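You operate a simulated robot arm through the tools that you are given. There is no shell and no other tool. Be economical: measure what you need, move in short steps, check, and stop when the job is done.

You run a simulated robot arm. Do the job below in one go: nothing can be reset, and whatever is moved stays where it is left.

JOB
Fill the orange barge with grain to the yellow line; shut its hatch.
Fine: push it under the silo, swing the orange chute over the open hold, hold the green FEED lever down; spill none; swing the chute back; the grey barge stays. Where these are worked on the way, their far stop is far enough and under half their travel is too little: orange chute.
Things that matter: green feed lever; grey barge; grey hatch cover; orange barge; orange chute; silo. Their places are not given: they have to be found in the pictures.

Only the result counts: the job must be done as asked and must still hold three seconds after the hand-in. Knocking over, shifting, dropping, spilling or breaking anything else fails it.

ROBOT AND FRAMES
A 7-joint arm with a two-finger parallel gripper, fixed in place. Base frame: the origin is at the foot of the arm, x ahead of it, y to its left, z up; the work surface is at about z = 760. Readings come in mm, degrees, newtons and seconds.
Its first joint turns from -166.0 to 166.0 degrees. Payload 4.4 kg.
The TCP is the grasp point between the finger pads, 23 mm short of the fingertips. In the tool frame z runs along the fingers and y along their closing line. Largest opening 94 mm; finger width 38, thickness 10; the body of the gripper, 54 by 96 mm, starts 39 mm behind the TCP.
Orientation is told as [roll, pitch, yaw] about the base's x, y, z axes, in that order, counted from this pose: with the fingers straight down and closing along the base's y, the tool's x points along the base's -x, its y along +y and its z along -z.

CONTROLS
- The arm moves only by the tool move_arm. Its arguments are lists of equal length, an entry for each row: "gripper": the gripper command, from -1 (fully open) to 1 (shut), values between in proportion; "xyz": the shift along the tool's x, y, z in units of 20 mm (1.0 is 20 mm), a list of three; "turn": the turn, a rotation vector about the tool's x, y, z in units of 4 degrees (1.0 is 4 degrees), a list of three. In form: {"gripper": [gripper, ...], "xyz": [[x, y, z], ...], "turn": [[wx, wy, wz], ...]}. A call has 1 to 8 rows; each row shifts and turns the commanded pose from where the row before left it, along the tool's axes as they then stand. A call with a number of a shift or a turn outside -1 to 1 is refused whole. A row lasts 0.2 s, in which the tool goes at most 50 mm and 8.6 degrees; a call with a longer step from one row to the next is refused whole, and so is a gripper value outside its range. Where a pose cannot be reached the arm comes as near as it can. A force on the tool above 90 N (or 10 N above the force at the start of the call, whichever is more), or a blocked arm, ends the call early, and 0.2 s more pass. Each finger travels about 72 mm/s and halts on what it meets, pressing with about 36 N; the grip force reading is that of the motor and also rises with nothing between the fingers. The clock runs only during rows and for 0.2 s after the last one: add rows that do not move to give the fingers time. The reply holds the time, the measured pose of the TCP, the force on the tool along the base axes, the opening and the grip force, in the units named above and with some noise, with the torque about the TCP (base axes, N m) and any sound that the robot's microphone picked up, and new pictures: "pictures" is both (left out), scene, wrist or none.
- Cameras (640 x 400 px; columns grow to the right, rows downward): "scene" is fixed at [54.8, 642, 1500.9]; the picture's right is [0.93, -0.38, 0.00], its down [-0.35, -0.86, -0.37] and it looks along [0.14, 0.34, -0.93] (base axes); focal length 214 px, centre (320, 200). "wrist" rides on the gripper at [86, 16, -74] in the tool frame; the picture's right is [-0.18, 0.98, 0.00], its down [-0.58, -0.11, -0.81] and it looks along [-0.79, -0.15, 0.59] (tool axes); focal length 243 px, centre (320, 200).
- point_at(camera, pixels): for up to 12 pixels [column, row] of the newest picture of that camera ("zoom" is the newest enlarged one), the place [x, y, z] in the base frame of the surface seen there, good to about 2 mm, but the place of the scene camera against the robot may be out by one fixed shift of up to 18 mm in any direction. The clock stands still meanwhile.
- zoom(camera, box): a new picture of the part [left, top, right, bottom] of that camera's present view, enlarged. The clock stands still meanwhile.
- finish_job(): hands the job in; it is judged then, once.

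Go step by step. Measure first, check grasps and placings, and put right what went wrong. The budget is 80 turns and 200 pictures, counting those below and the enlarged ones. Unless the task says otherwise, let go and move clear before handing in, and close with one line.

The tools are called after "Emit:" as name(argument=value, ...) on one line, values as JSON. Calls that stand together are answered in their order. move_arm: Moves the arm, as the interface text tells. Its arguments: {"type":"object","properties":{"gripper":{"type":"array"},"xyz":{"type":"array"},"turn":{"type":"array"},"pictures":{"type":"string","enum":["both","scene","wrist","none"]}},"required":["gripper","xyz","turn"]} The other tools are called the same way: point_at (camera, pixels) gives the place of the surface under pixels of a picture; zoom (camera, box) takes an enlarged picture of a part of a camera's view; finish_job () hands the job in.

At the start:

```text
time: 0.0
ee_pos: [575.7, 365.5, 1216.1]
tool_rot: [0.1, 0.0, 0.1]
force: [-0.1, -0.3, 0.5]
moment: [-0.04, -0.02, 0.02]
finger_gap: 94.2
grip_force: 0.0
```

scene: 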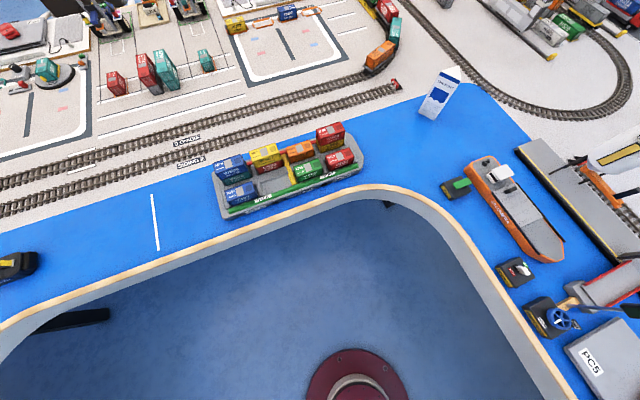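
wrist: 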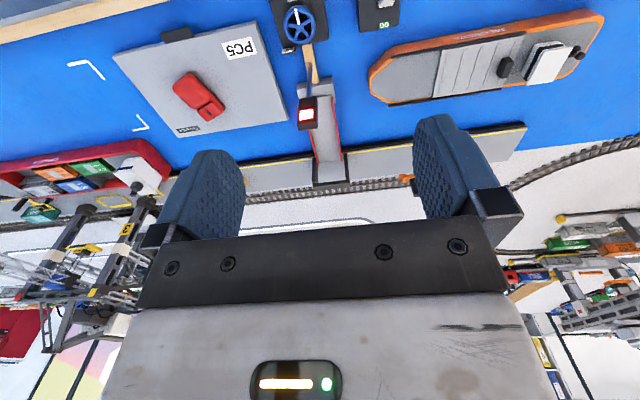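

The scene shows an orange barge near (515,210), and devices near (515,270), (555,315), (600,290). I'll enlarge these parts first.

Emit:
zoom(camera="scene", box=[430, 140, 640, 400])

Emit:
zoom(camera="wrist", box=[0, 0, 640, 240])

```text
1.54 times, centred on (535, 270) of scene
```

zoom: 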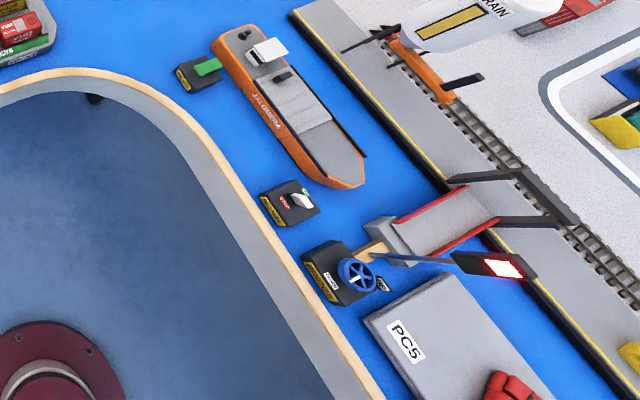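

```text
1.00 times, centred on (320, 120) of wrist (not enlarged: the box is as wide or as high as the picture)
```

zoom: 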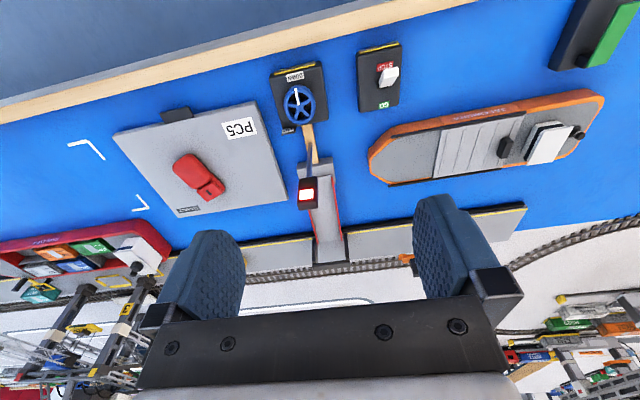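

I see the green lever near scene (460,185), the silo labelled GRAIN near (600,165) and its orange chute near (595,185). I'll enlarge each more closely.

Emit:
zoom(camera="scene", box=[430, 140, 570, 270])

Emit:
zoom(camera="scene", box=[540, 120, 640, 220])

Emit:
zoom(camera="wrist", box=[350, 0, 640, 200])

Emit:
zoom(camera="scene", box=[200, 110, 380, 230])

```text
3.08 times, centred on (500, 205) of scene
```

zoom: 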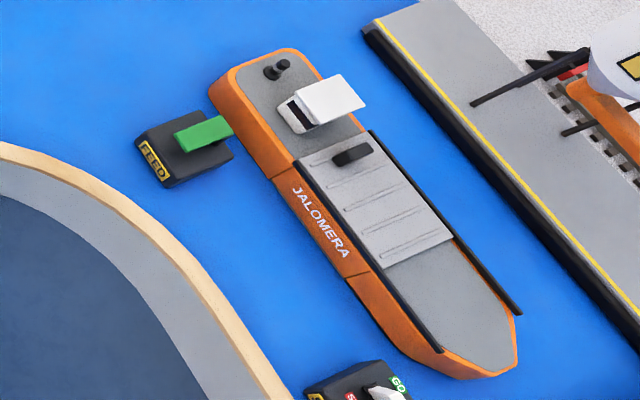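

```text
4.00 times, centred on (590, 170) of scene
```

zoom: 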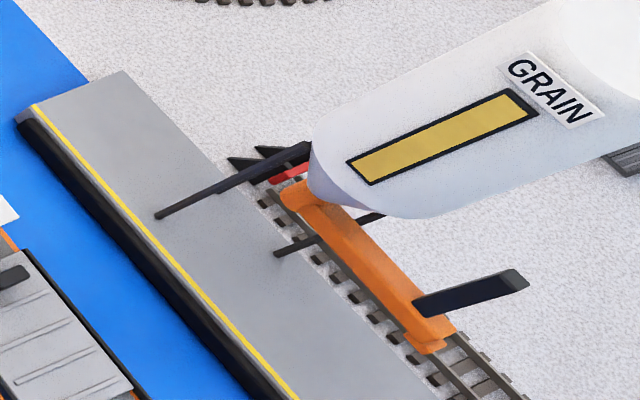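

```text
2.00 times, centred on (495, 100) of wrist
```

zoom: 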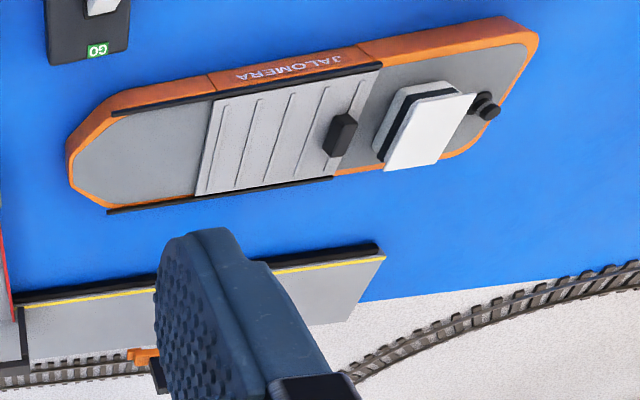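

```text
3.33 times, centred on (290, 170) of scene
```

zoom: 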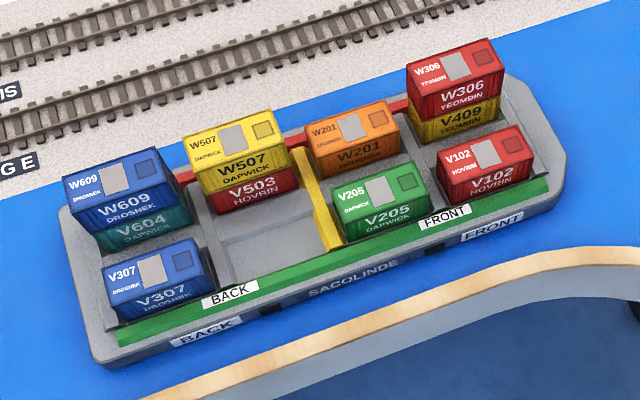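

The cover (ribbed, dark knob) looks shut on the orange barge, sliding on rails toward the bow. I'll measure barge, chute and lever points.

Emit:
point_at(camera="scene", pixels=[[468, 167], [493, 155], [499, 190], [506, 191], [561, 241], [535, 262], [545, 262], [512, 215], [543, 208], [455, 187], [468, 182], [472, 193]])

Emit:
point_at(camera="scene", pixels=[[590, 168], [613, 169], [599, 187], [648, 205], [612, 190], [608, 194], [618, 189], [600, 183], [580, 174], [610, 182], [560, 180], [620, 160]])

Emit:
zoom(camera="scene", box=[540, 100, 640, 220])

```text
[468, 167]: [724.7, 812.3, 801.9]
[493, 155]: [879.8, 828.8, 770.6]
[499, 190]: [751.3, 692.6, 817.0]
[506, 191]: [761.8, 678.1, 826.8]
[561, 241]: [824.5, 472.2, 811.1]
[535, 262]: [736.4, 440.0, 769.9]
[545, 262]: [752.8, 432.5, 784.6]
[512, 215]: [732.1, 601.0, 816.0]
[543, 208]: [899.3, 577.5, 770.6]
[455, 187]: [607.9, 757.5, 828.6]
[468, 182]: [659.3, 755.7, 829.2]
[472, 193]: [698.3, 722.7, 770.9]
```

```text
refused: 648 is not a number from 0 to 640
```

```text
3.33 times, centred on (590, 160) of scene
```

zoom: 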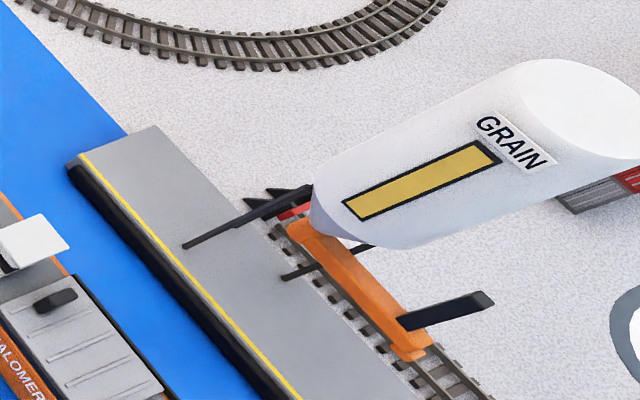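

Emit:
point_at(camera="zoom", pixels=[[302, 228], [340, 262], [380, 310], [410, 350], [405, 320], [440, 312], [487, 300], [185, 245], [283, 278], [320, 210], [465, 170], [420, 352]])

Emit:
zoom(camera="wrist", box=[340, 200, 500, 300])

```text
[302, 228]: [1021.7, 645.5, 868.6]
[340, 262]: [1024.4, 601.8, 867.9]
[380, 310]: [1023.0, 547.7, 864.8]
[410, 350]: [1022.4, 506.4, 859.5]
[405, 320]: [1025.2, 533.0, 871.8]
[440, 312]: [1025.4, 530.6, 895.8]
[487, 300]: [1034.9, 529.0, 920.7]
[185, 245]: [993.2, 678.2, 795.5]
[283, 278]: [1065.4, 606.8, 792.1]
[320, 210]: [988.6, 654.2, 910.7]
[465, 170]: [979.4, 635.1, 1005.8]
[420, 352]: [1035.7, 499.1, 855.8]
```

```text
4.00 times, centred on (420, 250) of wrist
```

zoom: 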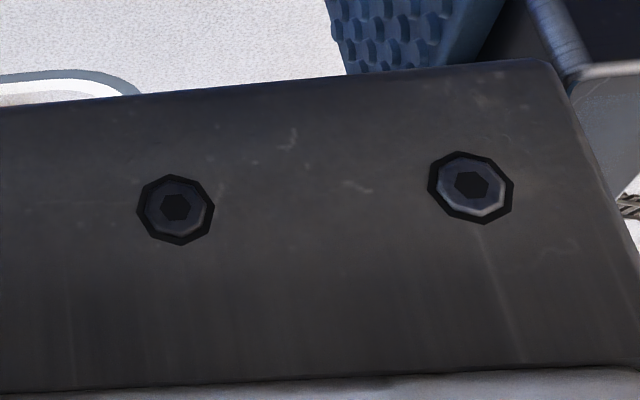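

The chute lies along -y from a pivot near (1025,650), its black handle at about (1025,530,870–925), and the barge runs along y at x≈735–835. I move the arm toward the barge for a closer look.

Emit:
move_arm(gripper=[-1, -1, -1, -1, -1, -1, -1, -1], xyz=[[0, 1, 0.5], [0, 1, 0.5], [0, 1, 0.5], [0, 1, 0.5], [0, 1, 0.5], [0, 1, 0.5], [0, 1, 0.5], [0, 1, 0.5]], turn=[[0, 0, 0], [0, 0, 0], [0, 0, 0], [0, 0, 0], [0, 0, 0], [0, 0, 0], [0, 0, 0], [0, 0, 0]], pictures="none")

Emit:
move_arm(gripper=[-1, -1, -1, -1, -1, -1], xyz=[[0.2, 1, 0.5], [0.2, 1, 0.5], [0.2, 1, 0.5], [0.2, 1, 0.5], [0.2, 1, 0.5], [0, 0, 0]], turn=[[0, 0, 0], [0, 0, 0], [0, 0, 0], [0, 0, 0], [0, 0, 0], [0, 0, 0]], pictures="both")

```text
time: 1.8
ee_pos: [572.1, 526.2, 1138.0]
tool_rot: [0.0, 0.0, -0.1]
force: [0.0, -0.5, 0.7]
moment: [-0.01, 0.02, -0.02]
finger_gap: 93.7
grip_force: 0.1
```

```text
time: 3.2
ee_pos: [554.2, 625.4, 1085.0]
tool_rot: [0.0, 0.0, 0.1]
force: [0.1, -0.6, 0.0]
moment: [0.0, 0.01, -0.02]
finger_gap: 94.1
grip_force: 0.1
```

scene: 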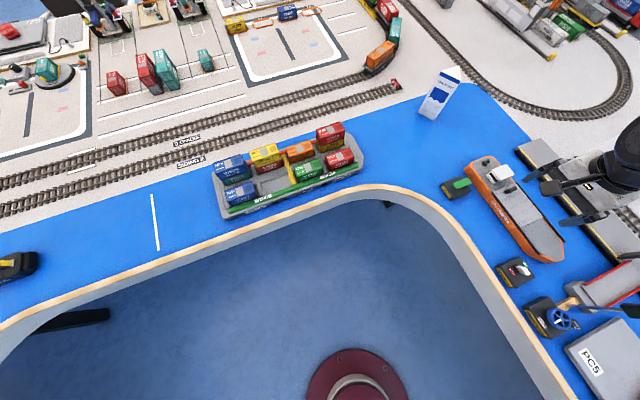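
wrist: 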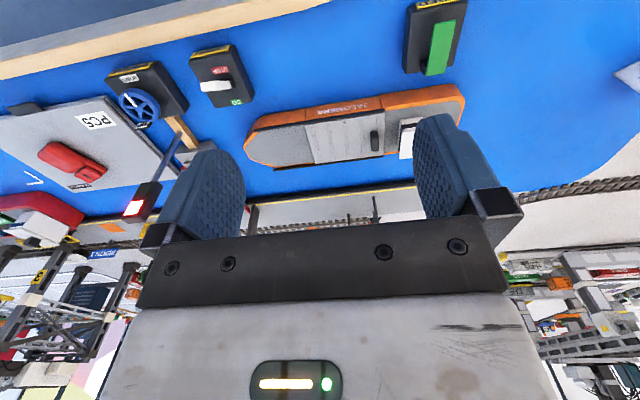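

The wrist now shows the barge at (360,125) with the cover's dark knob at (376,140). I'll enlarge and measure it with the wrist camera, which has no fixed shift.

Emit:
zoom(camera="wrist", box=[230, 60, 480, 215])

Emit:
point_at(camera="wrist", pixels=[[374, 131], [377, 149], [305, 143], [385, 135], [246, 140], [250, 152], [461, 92], [438, 47], [433, 70], [340, 110], [320, 193], [400, 157]])

Emit:
point_at(camera="scene", pixels=[[506, 191], [460, 184], [535, 262], [512, 215]])

```text
2.56 times, centred on (355, 138) of wrist
```

zoom: 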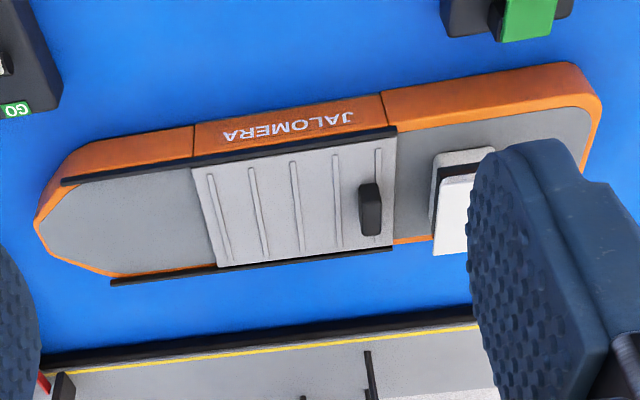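

```text
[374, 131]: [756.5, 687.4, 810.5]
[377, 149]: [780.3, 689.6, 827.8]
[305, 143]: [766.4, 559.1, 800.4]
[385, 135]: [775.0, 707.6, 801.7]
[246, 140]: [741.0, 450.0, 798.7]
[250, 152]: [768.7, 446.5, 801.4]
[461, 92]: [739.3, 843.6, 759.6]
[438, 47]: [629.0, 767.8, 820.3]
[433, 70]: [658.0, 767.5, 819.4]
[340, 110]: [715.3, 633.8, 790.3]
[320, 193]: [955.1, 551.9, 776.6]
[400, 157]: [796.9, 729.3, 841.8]
```

```text
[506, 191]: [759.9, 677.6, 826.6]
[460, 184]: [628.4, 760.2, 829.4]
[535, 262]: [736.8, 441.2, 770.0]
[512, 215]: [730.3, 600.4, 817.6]
```

The wrist gives z about 10 lower and y about 11 greater than the scene camera. I measure the cover, rails, quay edge and barge flank in the enlarged wrist picture.

Emit:
point_at(camera="zoom", pixels=[[370, 188], [372, 215], [387, 150], [387, 238], [200, 175], [222, 258], [64, 180], [115, 282], [300, 355], [300, 340], [40, 225], [290, 125]])

Emit:
point_at(camera="zoom", pixels=[[195, 150], [385, 115], [192, 130], [382, 97], [480, 90], [595, 90], [392, 222], [440, 245], [445, 200], [390, 130], [245, 145], [425, 330]])

```text
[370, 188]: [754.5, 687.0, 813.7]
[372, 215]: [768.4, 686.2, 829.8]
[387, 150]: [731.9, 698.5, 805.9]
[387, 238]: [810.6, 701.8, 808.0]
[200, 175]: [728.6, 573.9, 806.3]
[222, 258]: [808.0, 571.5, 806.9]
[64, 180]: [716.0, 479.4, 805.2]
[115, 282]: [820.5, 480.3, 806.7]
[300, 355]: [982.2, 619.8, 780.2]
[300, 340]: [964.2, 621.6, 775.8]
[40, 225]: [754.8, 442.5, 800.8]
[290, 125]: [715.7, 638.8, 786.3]
```

```text
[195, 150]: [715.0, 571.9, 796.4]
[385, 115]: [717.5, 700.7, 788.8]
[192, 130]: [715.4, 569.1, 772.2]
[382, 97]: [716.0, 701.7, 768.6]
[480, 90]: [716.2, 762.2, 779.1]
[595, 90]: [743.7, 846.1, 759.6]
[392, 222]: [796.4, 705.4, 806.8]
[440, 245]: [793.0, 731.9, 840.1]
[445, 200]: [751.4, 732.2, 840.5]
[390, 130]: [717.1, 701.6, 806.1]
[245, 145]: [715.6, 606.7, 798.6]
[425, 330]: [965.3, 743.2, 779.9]
```

The cover spans y 572–702 with a knob at about (767,687,830), the rails end at y≈479, and the cabin starts at y≈732. I'll approach above the knob with a half-open gripper and look at it and the chute.

Emit:
move_arm(gripper=[-0.06, -0.06, -0.06, -0.06, -0.06, -0.06, -0.06, -0.06], xyz=[[-1, 0.4, 1], [-1, 0.4, 1], [-1, 0.4, 1], [-1, 0.4, 1], [-1, 0.4, 1], [-1, 0.4, 1], [-1, 0.4, 1], [-1, 0.3, 0.3]], turn=[[0, 0, 0], [0, 0, 0], [0, 0, 0], [0, 0, 0], [0, 0, 0], [0, 0, 0], [0, 0, 0], [0, 0, 0]], pictures="wrist")

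```text
time: 5.0
ee_pos: [715.7, 690.5, 942.0]
tool_rot: [-0.1, 0.0, 0.0]
force: [-0.3, 0.1, 0.3]
moment: [-0.01, 0.02, -0.01]
finger_gap: 49.6
grip_force: 0.2
```

wrist: 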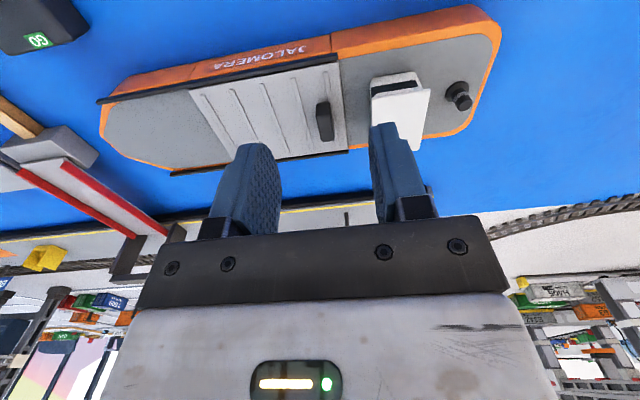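

Emit:
zoom(camera="wrist", box=[260, 60, 440, 170])

Emit:
point_at(camera="wrist", pixels=[[318, 108], [329, 122], [325, 105], [325, 140], [332, 138], [380, 100], [405, 85], [342, 110]])

```text
3.56 times, centred on (350, 115) of wrist
```

zoom: 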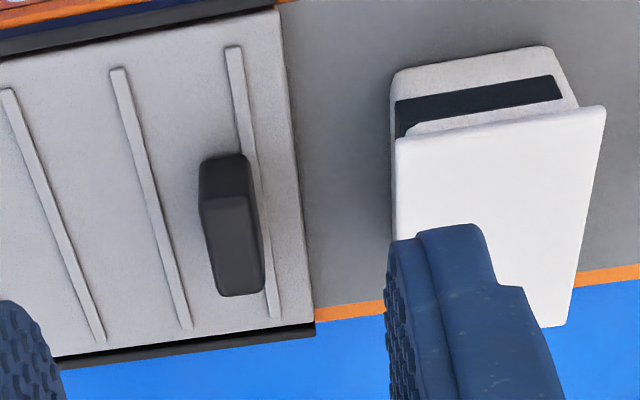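

```text
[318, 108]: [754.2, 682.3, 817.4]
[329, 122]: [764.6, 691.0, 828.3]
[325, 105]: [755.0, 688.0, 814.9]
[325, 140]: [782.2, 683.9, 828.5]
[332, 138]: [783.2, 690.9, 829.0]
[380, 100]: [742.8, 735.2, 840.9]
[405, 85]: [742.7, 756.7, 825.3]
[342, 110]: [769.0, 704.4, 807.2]
```

The knob is x 755–785, y 682–692, top z 829. I descend to it and close.

Emit:
move_arm(gripper=[-0.06, -0.06, -0.06, -0.06, -0.06, -0.06, 1, 1], xyz=[[-0.9, -0.1, 0.8], [-0.9, -0.1, 0.9], [-0.86, 0, 1], [0, 0, 1], [0, 0, 1], [0, 0, 0.8], [0, 0, 0], [0, 0, 0]], turn=[[0, 0, 0], [0, 0, 0], [0, 0, 0], [0, 0, 0], [0, 0, 0], [0, 0, 0], [0, 0, 0], [0, 0, 0]], pictures="wrist")

```text
time: 6.8
ee_pos: [767.5, 685.1, 828.3]
tool_rot: [0.0, 0.0, -0.1]
force: [2.5, -0.3, 7.6]
moment: [-0.04, -0.31, -0.3]
finger_gap: 13.6
grip_force: 35.8
```

wrist: 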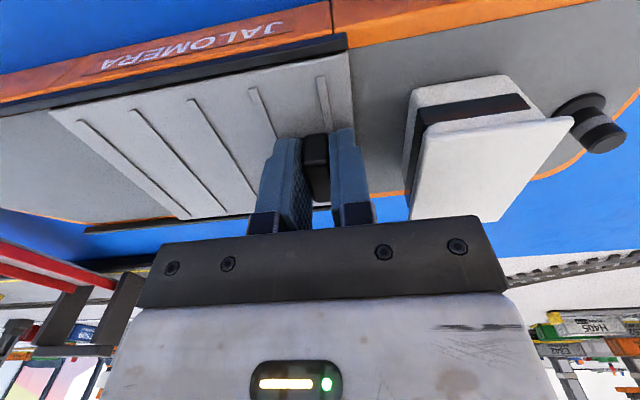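

Knob gripped (gap 13.6), pressing the cover slightly with 7.6 N. I ease up 2 mm and slide toward the bow.

Emit:
move_arm(gripper=[1, 1, 1, 1, 1, 1, 1, 1], xyz=[[0, 0, -0.1], [0, -0.5, 0], [0, -0.6, 0], [0, -0.7, 0], [0, -0.7, 0], [0, -0.7, 0], [0, -0.7, 0], [0, 0, 0]], turn=[[0, 0, 0], [0, 0, 0], [0, 0, 0], [0, 0, 0], [0, 0, 0], [0, 0, 0], [0, 0, 0], [0, 0, 0]], pictures="wrist")

```text
time: 8.6
ee_pos: [767.0, 605.3, 832.2]
tool_rot: [0.0, 0.0, 0.1]
force: [-0.6, 0.8, -11.2]
moment: [0.29, 0.04, 0.0]
finger_gap: 13.6
grip_force: 36.1
```

wrist: 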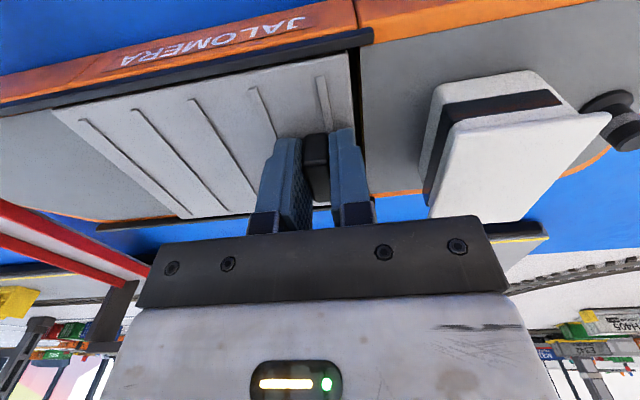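

The gripper moved 80 mm, but the cabin at (500,140) moved with it, so most of the barge dragged along. I measure how far.

Emit:
point_at(camera="wrist", pixels=[[350, 70], [370, 40], [430, 190], [452, 150], [357, 15], [355, 100], [200, 65], [363, 150]])

Emit:
zoom(camera="scene", box=[430, 140, 570, 270])

```text
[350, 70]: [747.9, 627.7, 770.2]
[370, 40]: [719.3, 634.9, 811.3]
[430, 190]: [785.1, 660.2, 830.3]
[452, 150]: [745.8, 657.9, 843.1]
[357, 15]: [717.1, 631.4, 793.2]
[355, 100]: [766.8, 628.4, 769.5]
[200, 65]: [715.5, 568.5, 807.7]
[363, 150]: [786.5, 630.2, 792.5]
```

```text
3.08 times, centred on (500, 205) of scene
```

zoom: 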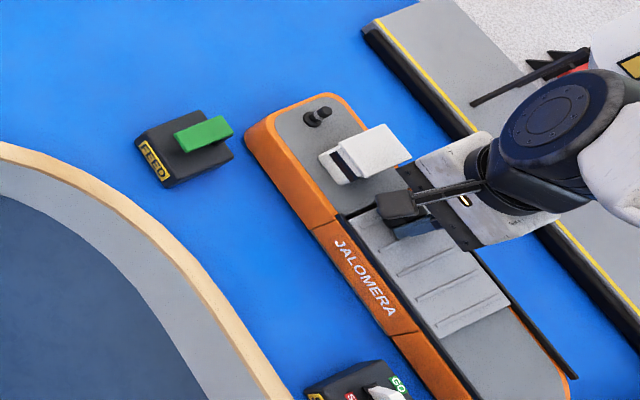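

The barge slid about 70 mm toward -y, while the cover opened only ~12 mm, because my slight lift unloaded the barge. I pull it back by the same amount, then press down on the cover so the barge sticks.

Emit:
move_arm(gripper=[1, 1, 1, 1, 1, 1, 1, 1], xyz=[[0, 0.8, 0], [0, 0.8, 0], [0, 0.8, 0], [0, 0.8, 0], [0, 0.8, 0], [0, 0, 0.2], [0, 0, 0.2], [0, 0, 0]], turn=[[0, 0, 0], [0, 0, 0], [0, 0, 0], [0, 0, 0], [0, 0, 0], [0, 0, 0], [0, 0, 0], [0, 0, 0]], pictures="none")

Emit:
move_arm(gripper=[1, 1, 1, 1, 1], xyz=[[0, -0.3, 0], [0, -0.3, 0], [0, -0.3, 0], [0, -0.3, 0], [0, 0, 0]], turn=[[0, 0, 0], [0, 0, 0], [0, 0, 0], [0, 0, 0], [0, 0, 0]], pictures="wrist")

```text
time: 10.4
ee_pos: [767.4, 686.8, 829.0]
tool_rot: [0.3, -0.2, 0.0]
force: [-15.0, 1.1, 49.0]
moment: [-0.16, 0.35, -0.03]
finger_gap: 13.5
grip_force: 36.1
```

```text
time: 11.2
ee_pos: [770.0, 668.4, 829.0]
tool_rot: [0.1, -0.1, 0.0]
force: [1.6, -0.3, 8.7]
moment: [-0.14, 0.47, 0.11]
finger_gap: 13.3
grip_force: 35.9
stopped in row 4: the force on the tool passed its limit at 92 N (the readings are from after the stop); the commanded pose is now the measured one
```

wrist: 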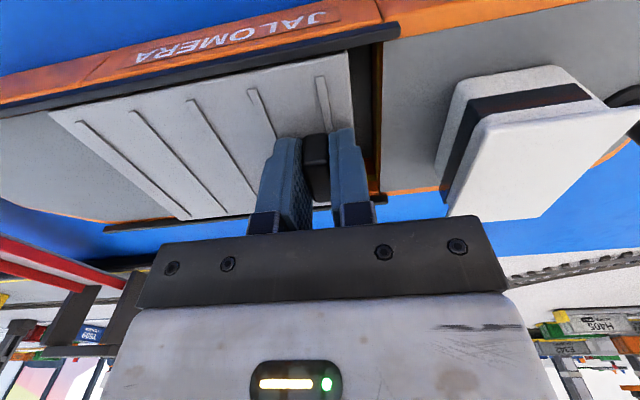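

Pressing works: the hold gap is widening at (370,120), though force reached 92 N. I continue with milder pressure.

Emit:
move_arm(gripper=[1, 1, 1, 1, 1], xyz=[[0, 0, 0.08], [0, -0.3, 0], [0, -0.4, 0], [0, -0.4, 0], [0, 0, 0]], turn=[[0, 0, 0], [0, 0, 0], [0, 0, 0], [0, 0, 0], [0, 0, 0]], pictures="wrist")

```text
time: 12.4
ee_pos: [771.0, 647.8, 829.1]
tool_rot: [0.3, -0.3, 0.0]
force: [-19.4, 0.4, 45.3]
moment: [-0.2, 0.43, 0.03]
finger_gap: 13.4
grip_force: 36.4
```

wrist: 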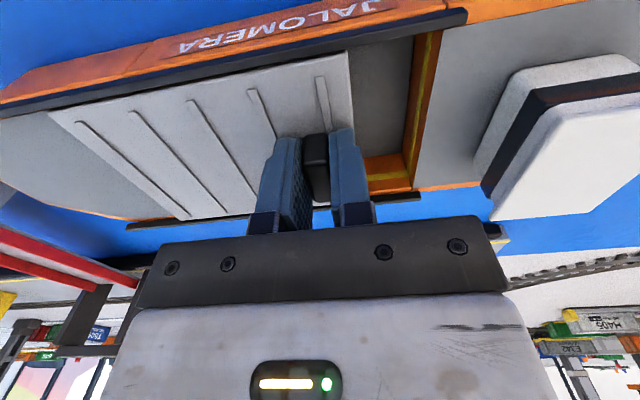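

The cover slides and the barge stays; the hold and yellow line appear at (405,130). I continue to the end of travel.

Emit:
move_arm(gripper=[1, 1, 1, 1, 1, 1, 1], xyz=[[0, -0.4, 0], [0, -0.4, 0], [0, -0.4, 0], [0, -0.4, 0], [0, -0.4, 0], [0, -0.3, 0], [0, 0, 0]], turn=[[0, 0, 0], [0, 0, 0], [0, 0, 0], [0, 0, 0], [0, 0, 0], [0, 0, 0], [0, 0, 0]], pictures="wrist")

```text
time: 14.1
ee_pos: [769.9, 600.9, 828.1]
tool_rot: [0.3, -0.3, 0.0]
force: [-1.2, -0.7, 76.6]
moment: [-0.18, -0.07, 0.04]
finger_gap: 13.7
grip_force: 35.9
```

wrist: 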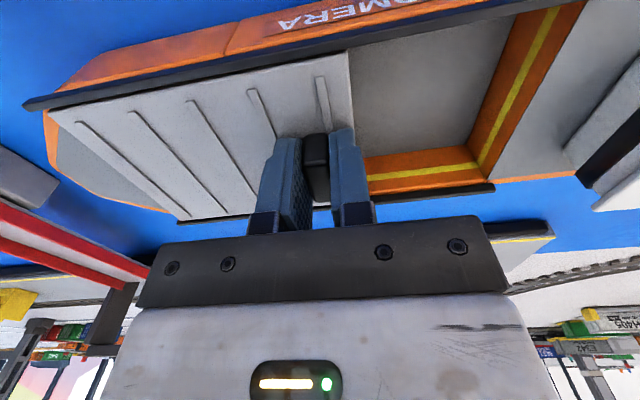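

Opening is about 85 mm now. I ease the pressure and push a little further, checking positions.

Emit:
move_arm(gripper=[1, 1, 1, 1, 1], xyz=[[0, 0, -0.08], [0, -0.3, 0], [0, -0.3, 0], [0, -0.2, 0], [0, 0, 0]], turn=[[0, 0, 0], [0, 0, 0], [0, 0, 0], [0, 0, 0], [0, 0, 0]], pictures="wrist")

Emit:
point_at(camera="wrist", pixels=[[350, 60], [340, 30], [43, 100], [505, 175], [530, 70], [500, 150], [440, 90], [185, 215], [600, 20], [420, 170]])

```text
time: 15.2
ee_pos: [769.4, 584.1, 828.8]
tool_rot: [0.2, -0.2, -0.1]
force: [19.2, -0.8, 45.3]
moment: [-0.11, -0.43, -0.26]
finger_gap: 13.4
grip_force: 36.1
```

wrist: 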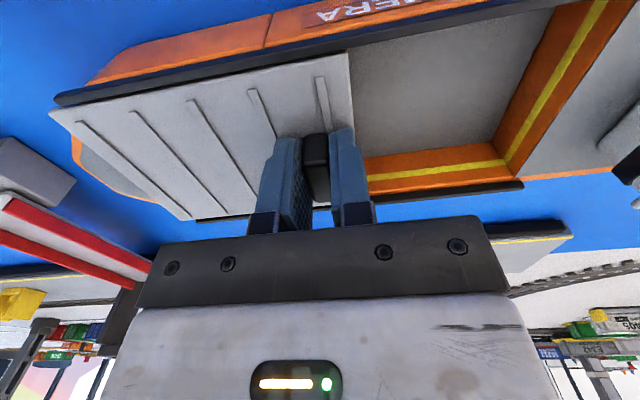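

```text
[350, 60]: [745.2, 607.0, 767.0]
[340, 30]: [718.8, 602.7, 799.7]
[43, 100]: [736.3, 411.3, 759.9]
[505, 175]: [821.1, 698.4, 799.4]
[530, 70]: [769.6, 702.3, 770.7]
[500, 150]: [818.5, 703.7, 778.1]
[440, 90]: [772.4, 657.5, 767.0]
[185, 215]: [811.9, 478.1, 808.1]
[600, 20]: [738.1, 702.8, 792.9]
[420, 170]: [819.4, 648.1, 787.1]
```

The cover is open: hold spans about x 720–818, y 600–702, and the barge is back at its original place. I release, rise and back off to the near flank, taking pictures.

Emit:
move_arm(gripper=[0.2, 0.2, 0.2, -0.5, -1, -1, -1, -1], xyz=[[0, 0, 0], [0, 0, -0.8], [0, 0, -1], [0, 0, -1], [1, 0.6, -1], [1, 0.6, 0], [1, 0.6, 0], [1, 0.6, 0]], turn=[[0, 0, 0], [0, 0, 0], [0, 0, 0], [0, 0, 0], [0, 0, 0], [0, 0, 0], [0, 0, 0], [0, 0, 0]], pictures="both")

Emit:
zoom(camera="scene", box=[440, 130, 640, 255])

```text
time: 17.1
ee_pos: [688.6, 632.9, 905.3]
tool_rot: [0.0, -0.2, 0.0]
force: [0.5, -0.1, -0.7]
moment: [0.01, 0.01, 0.0]
finger_gap: 94.2
grip_force: 0.1
```

scene: 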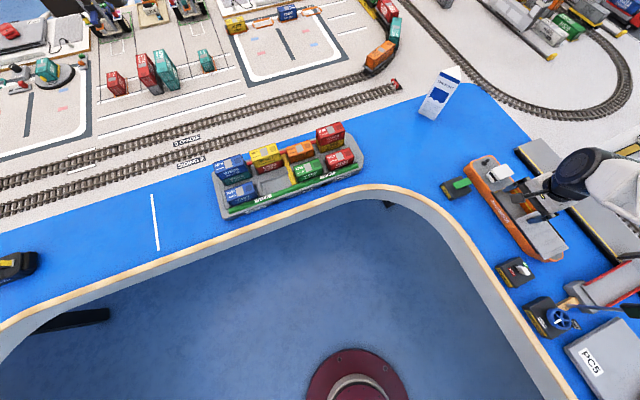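
wrist: 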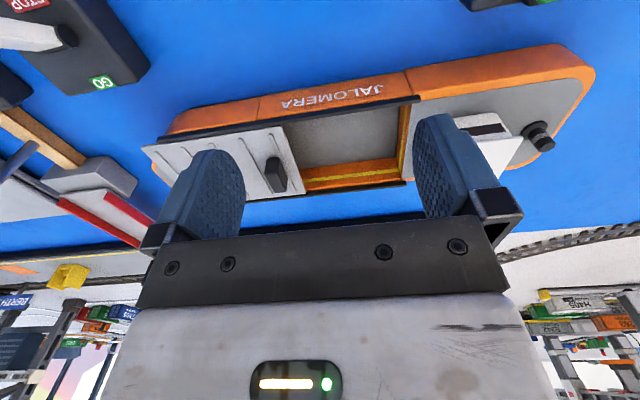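

```text
3.20 times, centred on (540, 192) of scene
```

zoom: 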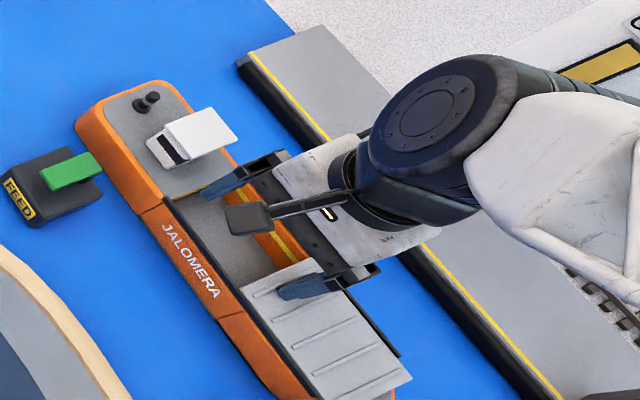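

I compare the same features in both cameras to get the scene shift exactly: quay edge, flank step, bollard pair.

Emit:
point_at(camera="zoom", pixels=[[152, 99], [215, 318], [320, 340], [252, 55], [310, 125], [265, 65], [140, 107]])

Emit:
point_at(camera="wrist", pixels=[[545, 143], [260, 107], [275, 175], [262, 255], [330, 222], [495, 230], [535, 128]])

```text
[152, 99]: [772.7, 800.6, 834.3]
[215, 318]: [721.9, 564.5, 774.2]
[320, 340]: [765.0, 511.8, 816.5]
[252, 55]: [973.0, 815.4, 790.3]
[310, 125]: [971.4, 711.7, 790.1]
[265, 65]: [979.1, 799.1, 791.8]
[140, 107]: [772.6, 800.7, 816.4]
```

```text
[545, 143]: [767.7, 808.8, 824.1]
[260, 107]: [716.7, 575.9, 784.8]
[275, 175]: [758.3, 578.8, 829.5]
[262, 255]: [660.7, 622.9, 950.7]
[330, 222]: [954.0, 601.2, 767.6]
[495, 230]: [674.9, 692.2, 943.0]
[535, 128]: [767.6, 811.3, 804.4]
```

Scene shift is about (-5,+10,-10), putting the silo axis near (1024,652), and the swung spout should come near x≈890, y≈652. The hold centre (769,651) must move ≈+120 in x; I lower beside the near flank with the tool tilted outward for reach.

Emit:
move_arm(gripper=[-1, -1, -1, -1, -1, -1, -1, -1], xyz=[[0.75, 0.2, 0], [0.53, 0.2, 0.47], [0.1, 0, 0.79], [0.156, 0, 0.785], [0.207, 0, 0.773], [0.257, 0, 0.757], [0.306, 0, 0.739], [0.354, 0, 0.717]], turn=[[0, -0.94, 0], [0, -0.94, 0], [0, -0.94, 0], [0, -0.94, 0], [0, -0.94, 0], [0, -0.94, 0], [0, -0.94, 0], [0, -0.94, 0]], pictures="wrist")

```text
time: 18.9
ee_pos: [665.5, 642.2, 798.3]
tool_rot: [0.2, -30.3, 0.0]
force: [-0.4, 0.6, 0.0]
moment: [0.03, 0.0, 0.0]
finger_gap: 93.9
grip_force: 0.1
```

wrist: 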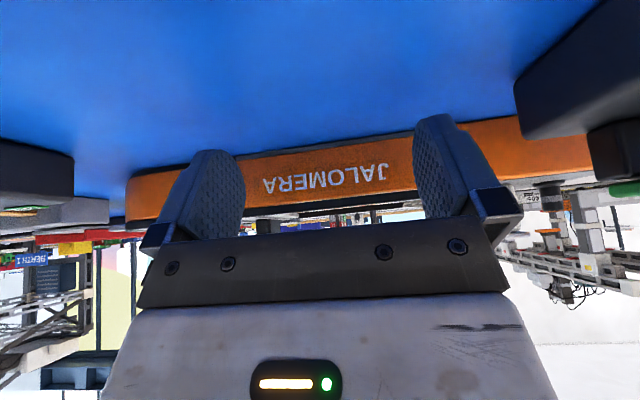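

Fingers are lined up at the flank, level at z 798. I push in +x gently, in a first step of ~72 mm (about 50 mm of barge travel).

Emit:
move_arm(gripper=[-1, -1, -1, -1, -1, -1, -1, -1], xyz=[[-0.45, 0, 0.26], [-0.45, 0, 0.26], [-0.4, 0, 0.23], [-0.4, 0, 0.23], [-0.4, 0, 0.23], [-0.4, 0, 0.23], [-0.4, 0, 0.23], [-0.4, 0, 0.23]], turn=[[0, 0, 0], [0, 0, 0], [0, 0, 0], [0, 0, 0], [0, 0, 0], [0, 0, 0], [0, 0, 0], [0, 0, 0]], pictures="both")

Emit:
zoom(camera="scene", box=[440, 130, 640, 255])

```text
time: 20.6
ee_pos: [740.8, 642.4, 797.6]
tool_rot: [0.2, -30.3, -0.1]
force: [-0.3, 0.7, 0.8]
moment: [-0.03, 0.01, 0.03]
finger_gap: 93.9
grip_force: 0.0
```

scene: 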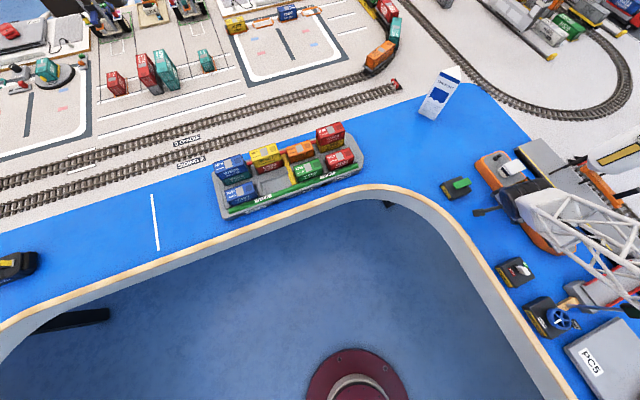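
wrist: 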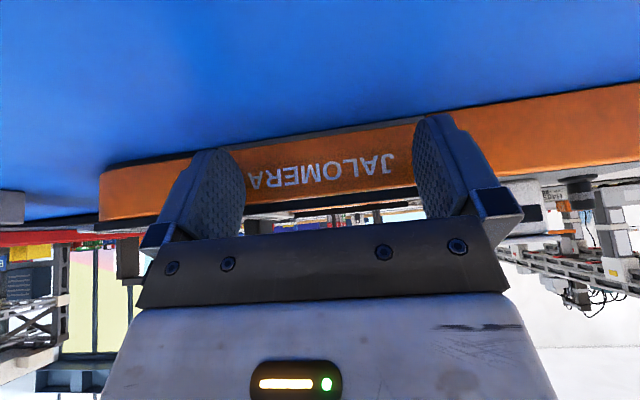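

```text
3.20 times, centred on (540, 192) of scene
```

zoom: 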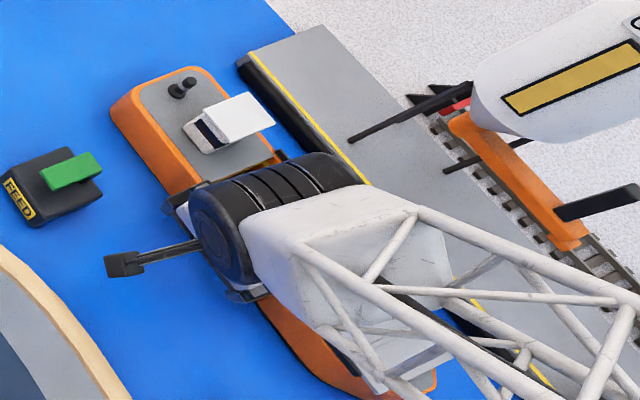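

The barge moves straight (force ~0). I push another ~66 mm, to bring the flank to x≈836.

Emit:
move_arm(gripper=[-1, -1, -1, -1, -1, -1, -1, -1], xyz=[[-0.4, 0, 0.23], [-0.4, 0, 0.23], [-0.4, 0, 0.23], [-0.4, 0, 0.23], [-0.4, 0, 0.23], [-0.4, 0, 0.23], [-0.4, 0, 0.23], [0, 0, 0]], turn=[[0, 0, 0], [0, 0, 0], [0, 0, 0], [0, 0, 0], [0, 0, 0], [0, 0, 0], [0, 0, 0], [0, 0, 0]], pictures="both")

Emit:
zoom(camera="scene", box=[440, 130, 640, 255])

```text
time: 22.4
ee_pos: [803.3, 642.8, 798.0]
tool_rot: [0.1, -30.2, -0.1]
force: [-2.7, -0.1, -1.3]
moment: [-0.02, 0.04, -0.03]
finger_gap: 94.0
grip_force: 0.1
```

scene: 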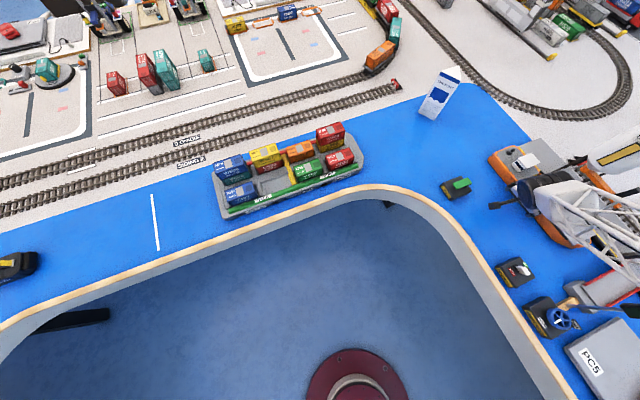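
wrist: 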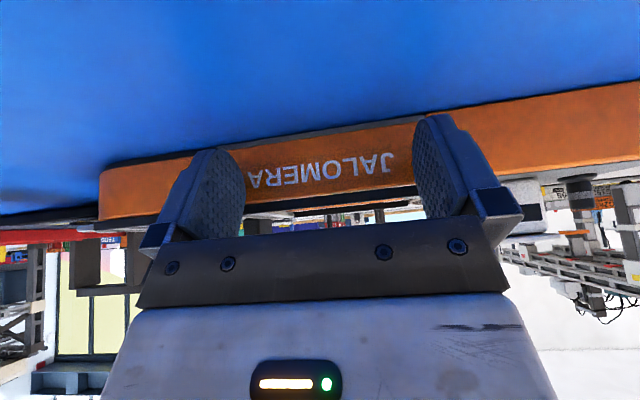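

```text
3.20 times, centred on (540, 192) of scene
```

zoom: 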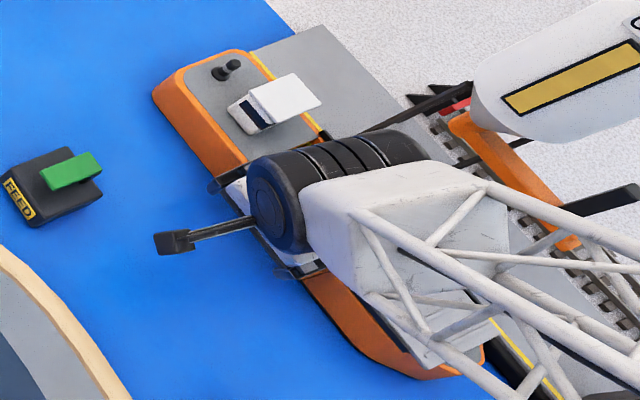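

The barge is at flank ≈831, hold centre ≈885, parallel to the quay. I back off and rise to look at the chute handle.

Emit:
move_arm(gripper=[-1, -1, -1, -1, -1, -1, -1, -1], xyz=[[0.69, 0, -0.4], [0.44, 0, -0.83], [-0.5, -0.8, -0.866], [-0.5, -0.8, -0.866], [-0.5, -0.8, -0.866], [-0.5, -0.8, -0.866], [-0.5, -0.8, -0.866], [-0.5, -0.8, -0.866]], turn=[[0, 0, 0], [0, 0, 0], [0, 0, 0], [0, 0, 0], [0, 0, 0], [0, 0, 0], [0, 0, 0], [0, 0, 0]], pictures="both")

Emit:
zoom(camera="scene", box=[540, 130, 640, 225])

```text
time: 24.2
ee_pos: [772.9, 543.5, 930.6]
tool_rot: [0.1, -30.2, 0.0]
force: [-0.4, -0.4, -1.7]
moment: [-0.02, 0.0, 0.02]
finger_gap: 94.0
grip_force: 0.0
```

scene: 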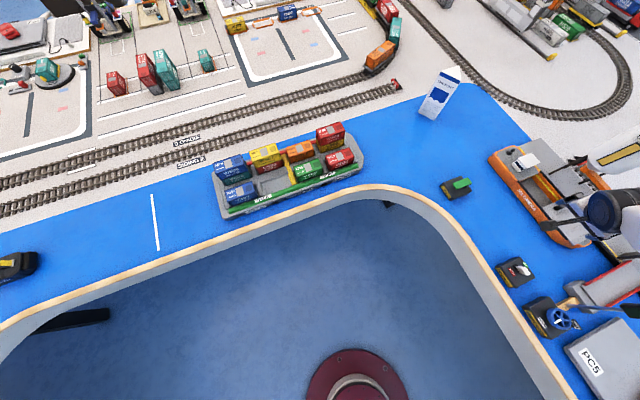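
wrist: 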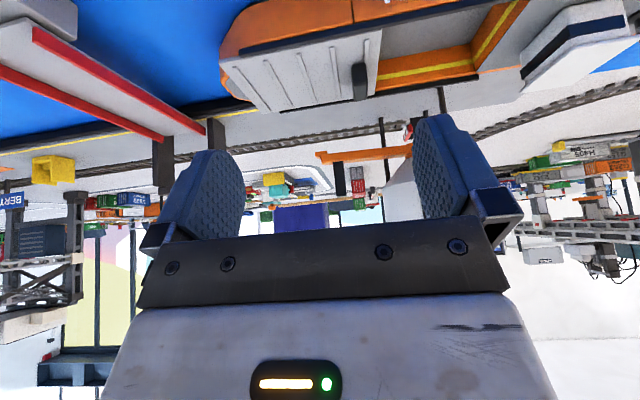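

```text
4.21 times, centred on (590, 178) of scene
```

zoom: 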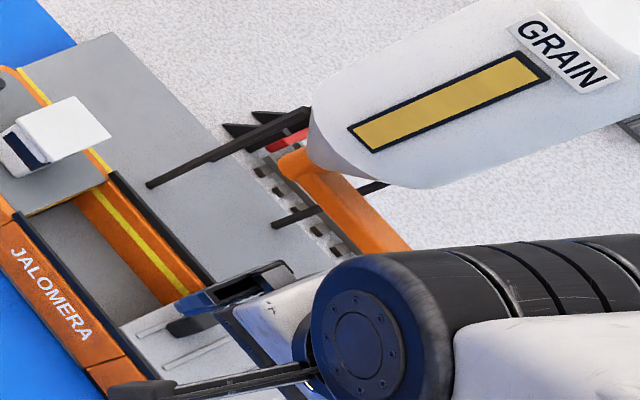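

The wrist shows the orange chute at (365,155) with the dark handle at (338,178) and the silo cone at (400,190). I enlarge and measure.

Emit:
zoom(camera="wrist", box=[240, 100, 440, 235])

Emit:
point_at(camera="wrist", pixels=[[338, 165], [338, 178], [338, 190], [334, 178], [342, 178], [320, 156], [320, 160], [380, 154], [408, 151], [381, 125], [440, 95], [395, 200]])

```text
2.96 times, centred on (340, 168) of wrist
```

zoom: 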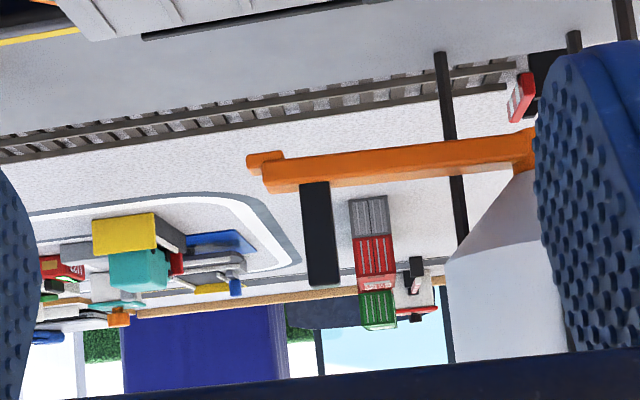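

```text
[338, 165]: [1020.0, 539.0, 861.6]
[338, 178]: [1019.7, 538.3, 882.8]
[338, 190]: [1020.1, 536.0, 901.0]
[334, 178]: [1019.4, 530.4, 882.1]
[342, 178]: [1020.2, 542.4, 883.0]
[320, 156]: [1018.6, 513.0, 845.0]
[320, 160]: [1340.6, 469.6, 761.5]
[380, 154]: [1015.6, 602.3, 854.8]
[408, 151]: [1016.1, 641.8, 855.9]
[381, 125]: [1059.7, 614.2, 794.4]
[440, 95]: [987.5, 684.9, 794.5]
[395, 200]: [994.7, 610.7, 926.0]
```

The handle is a post at about x 1020–1028, y 529–544, z 857–911. I yaw the tool (so the closing line lies along the swing's mean direction) while rising a bit, and check heights of the nearby bridge posts.

Emit:
point_at(camera="wrist", pixels=[[165, 145], [163, 180], [215, 125], [160, 190], [70, 200], [50, 70]])

Emit:
move_arm(gripper=[-0.3, -0.3, -0.3, -0.3, -0.3, -0.3, -0.3, -0.3], xyz=[[-0.5, -0.3, -0.866], [-0.5, -0.3, -0.866], [-0.5, -0.3, -0.5], [-0.5, -0.3, -0.3], [-0.5, -0.3, 0], [-0.5, -0.3, 0], [-0.5, -0.3, 0], [-0.5, -0.3, 0]], turn=[[-0.575, 0, -0.996], [-0.575, 0, -0.996], [-0.575, 0, -0.996], [-0.575, 0, -0.996], [-0.575, 0, -0.996], [-0.575, 0, -0.996], [-0.575, 0, -0.996], [-0.575, 0, -0.996]], pictures="wrist")

```text
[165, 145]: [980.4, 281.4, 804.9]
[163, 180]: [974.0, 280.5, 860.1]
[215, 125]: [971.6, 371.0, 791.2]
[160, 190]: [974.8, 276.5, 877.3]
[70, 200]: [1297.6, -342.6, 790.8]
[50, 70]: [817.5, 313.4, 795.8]
```

```text
time: 26.1
ee_pos: [825.8, 516.6, 1010.9]
tool_rot: [0.0, -30.3, 36.7]
force: [0.5, 0.1, 0.1]
moment: [0.01, -0.03, -0.03]
finger_gap: 61.2
grip_force: 0.1
```

wrist: 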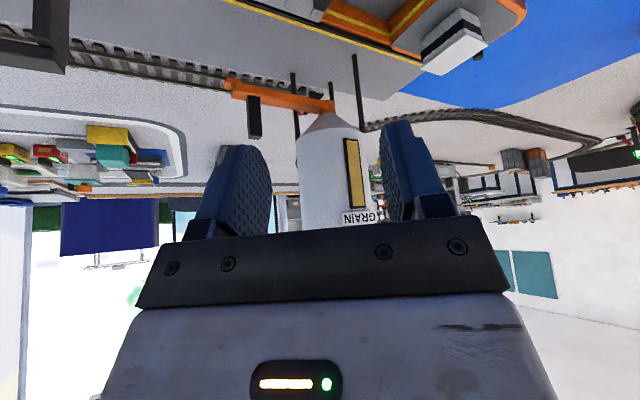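

Clear view now: chute (280,95), handle (254,117), silo (330,160). I enlarge and measure them.

Emit:
zoom(camera="wrist", box=[200, 50, 400, 175])

Emit:
point_at(camera="wrist", pixels=[[254, 125], [249, 118], [259, 118], [254, 136], [230, 84], [238, 90], [300, 104], [330, 104], [302, 150], [358, 150], [330, 150], [328, 118]])

```text
3.20 times, centred on (300, 112) of wrist
```

zoom: 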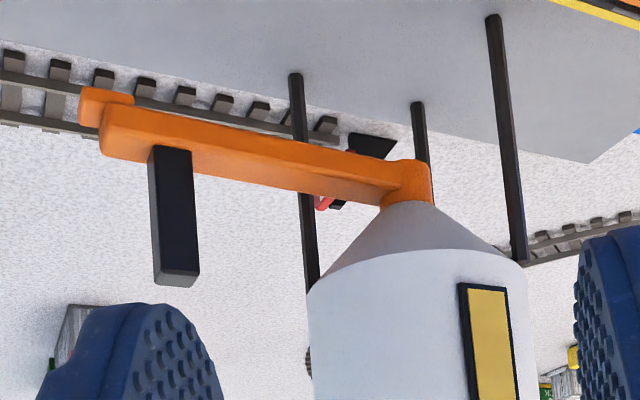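

```text
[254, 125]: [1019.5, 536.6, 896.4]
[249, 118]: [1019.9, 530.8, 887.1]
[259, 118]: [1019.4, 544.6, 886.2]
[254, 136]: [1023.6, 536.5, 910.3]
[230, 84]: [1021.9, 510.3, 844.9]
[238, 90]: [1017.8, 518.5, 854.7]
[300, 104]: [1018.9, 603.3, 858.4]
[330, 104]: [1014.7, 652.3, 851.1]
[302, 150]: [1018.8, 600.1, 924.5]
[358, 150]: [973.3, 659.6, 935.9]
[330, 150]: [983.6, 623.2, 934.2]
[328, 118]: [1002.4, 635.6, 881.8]
```

The post is centred at (1024.5,537.5), top z 911; the silo axis is (1024,652), radius ~51. I move to a pre-grasp point behind and above the handle with 45° tilt.

Emit:
move_arm(gripper=[-0.3, -0.3, -0.3, -0.3, -0.3, -0.3, -0.3, -0.3], xyz=[[-0.44, -0.645, 0.62], [-0.4, -0.645, 0.65], [-0.35, -0.645, 0.67], [-0.31, -0.645, 0.7], [-0.26, -0.645, 0.71], [-0.26, -0.645, 0.71], [-0.26, -0.645, 0.71], [-0.26, -0.645, 0.71]], turn=[[0, -0.94, 0], [0, -0.94, 0], [0, -0.94, 0], [0, -0.94, 0], [0, 0, 0], [0, 0, 0], [0, 0, 0], [0, 0, 0]], pictures="wrist")

```text
time: 27.9
ee_pos: [975.9, 498.7, 962.4]
tool_rot: [0.0, -45.4, 36.6]
force: [0.4, 0.2, 0.4]
moment: [0.01, 0.01, -0.02]
finger_gap: 60.7
grip_force: 0.0
```

wrist: 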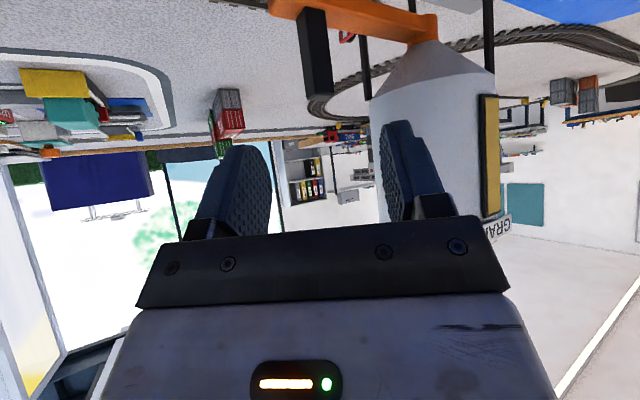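

The post at (315,55) lies between the fingers' line. I move in 87 mm along the tool axis, then narrow the gap around it.

Emit:
move_arm(gripper=[-0.3, -0.3, -0.3, -0.3, -0.3, 0.4, 0.4], xyz=[[0, 0.024, 0.875], [0, 0.024, 0.875], [0, 0.024, 0.875], [0, 0.024, 0.875], [0, 0.024, 0.875], [0, 0, 0], [0, 0, 0]], turn=[[0, 0, 0], [0, 0, 0], [0, 0, 0], [0, 0, 0], [0, 0, 0], [0, 0, 0], [0, 0, 0]], pictures="wrist")

```text
time: 29.4
ee_pos: [1022.4, 538.2, 901.9]
tool_rot: [-0.1, -45.3, 36.8]
force: [0.0, 0.0, 0.2]
moment: [-0.02, 0.01, -0.02]
finger_gap: 28.4
grip_force: 0.4
```

wrist: 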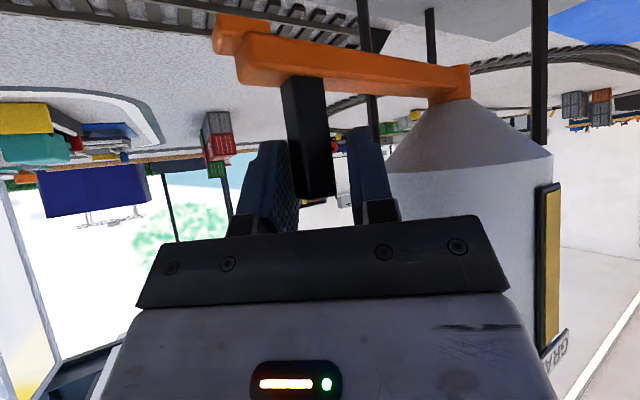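

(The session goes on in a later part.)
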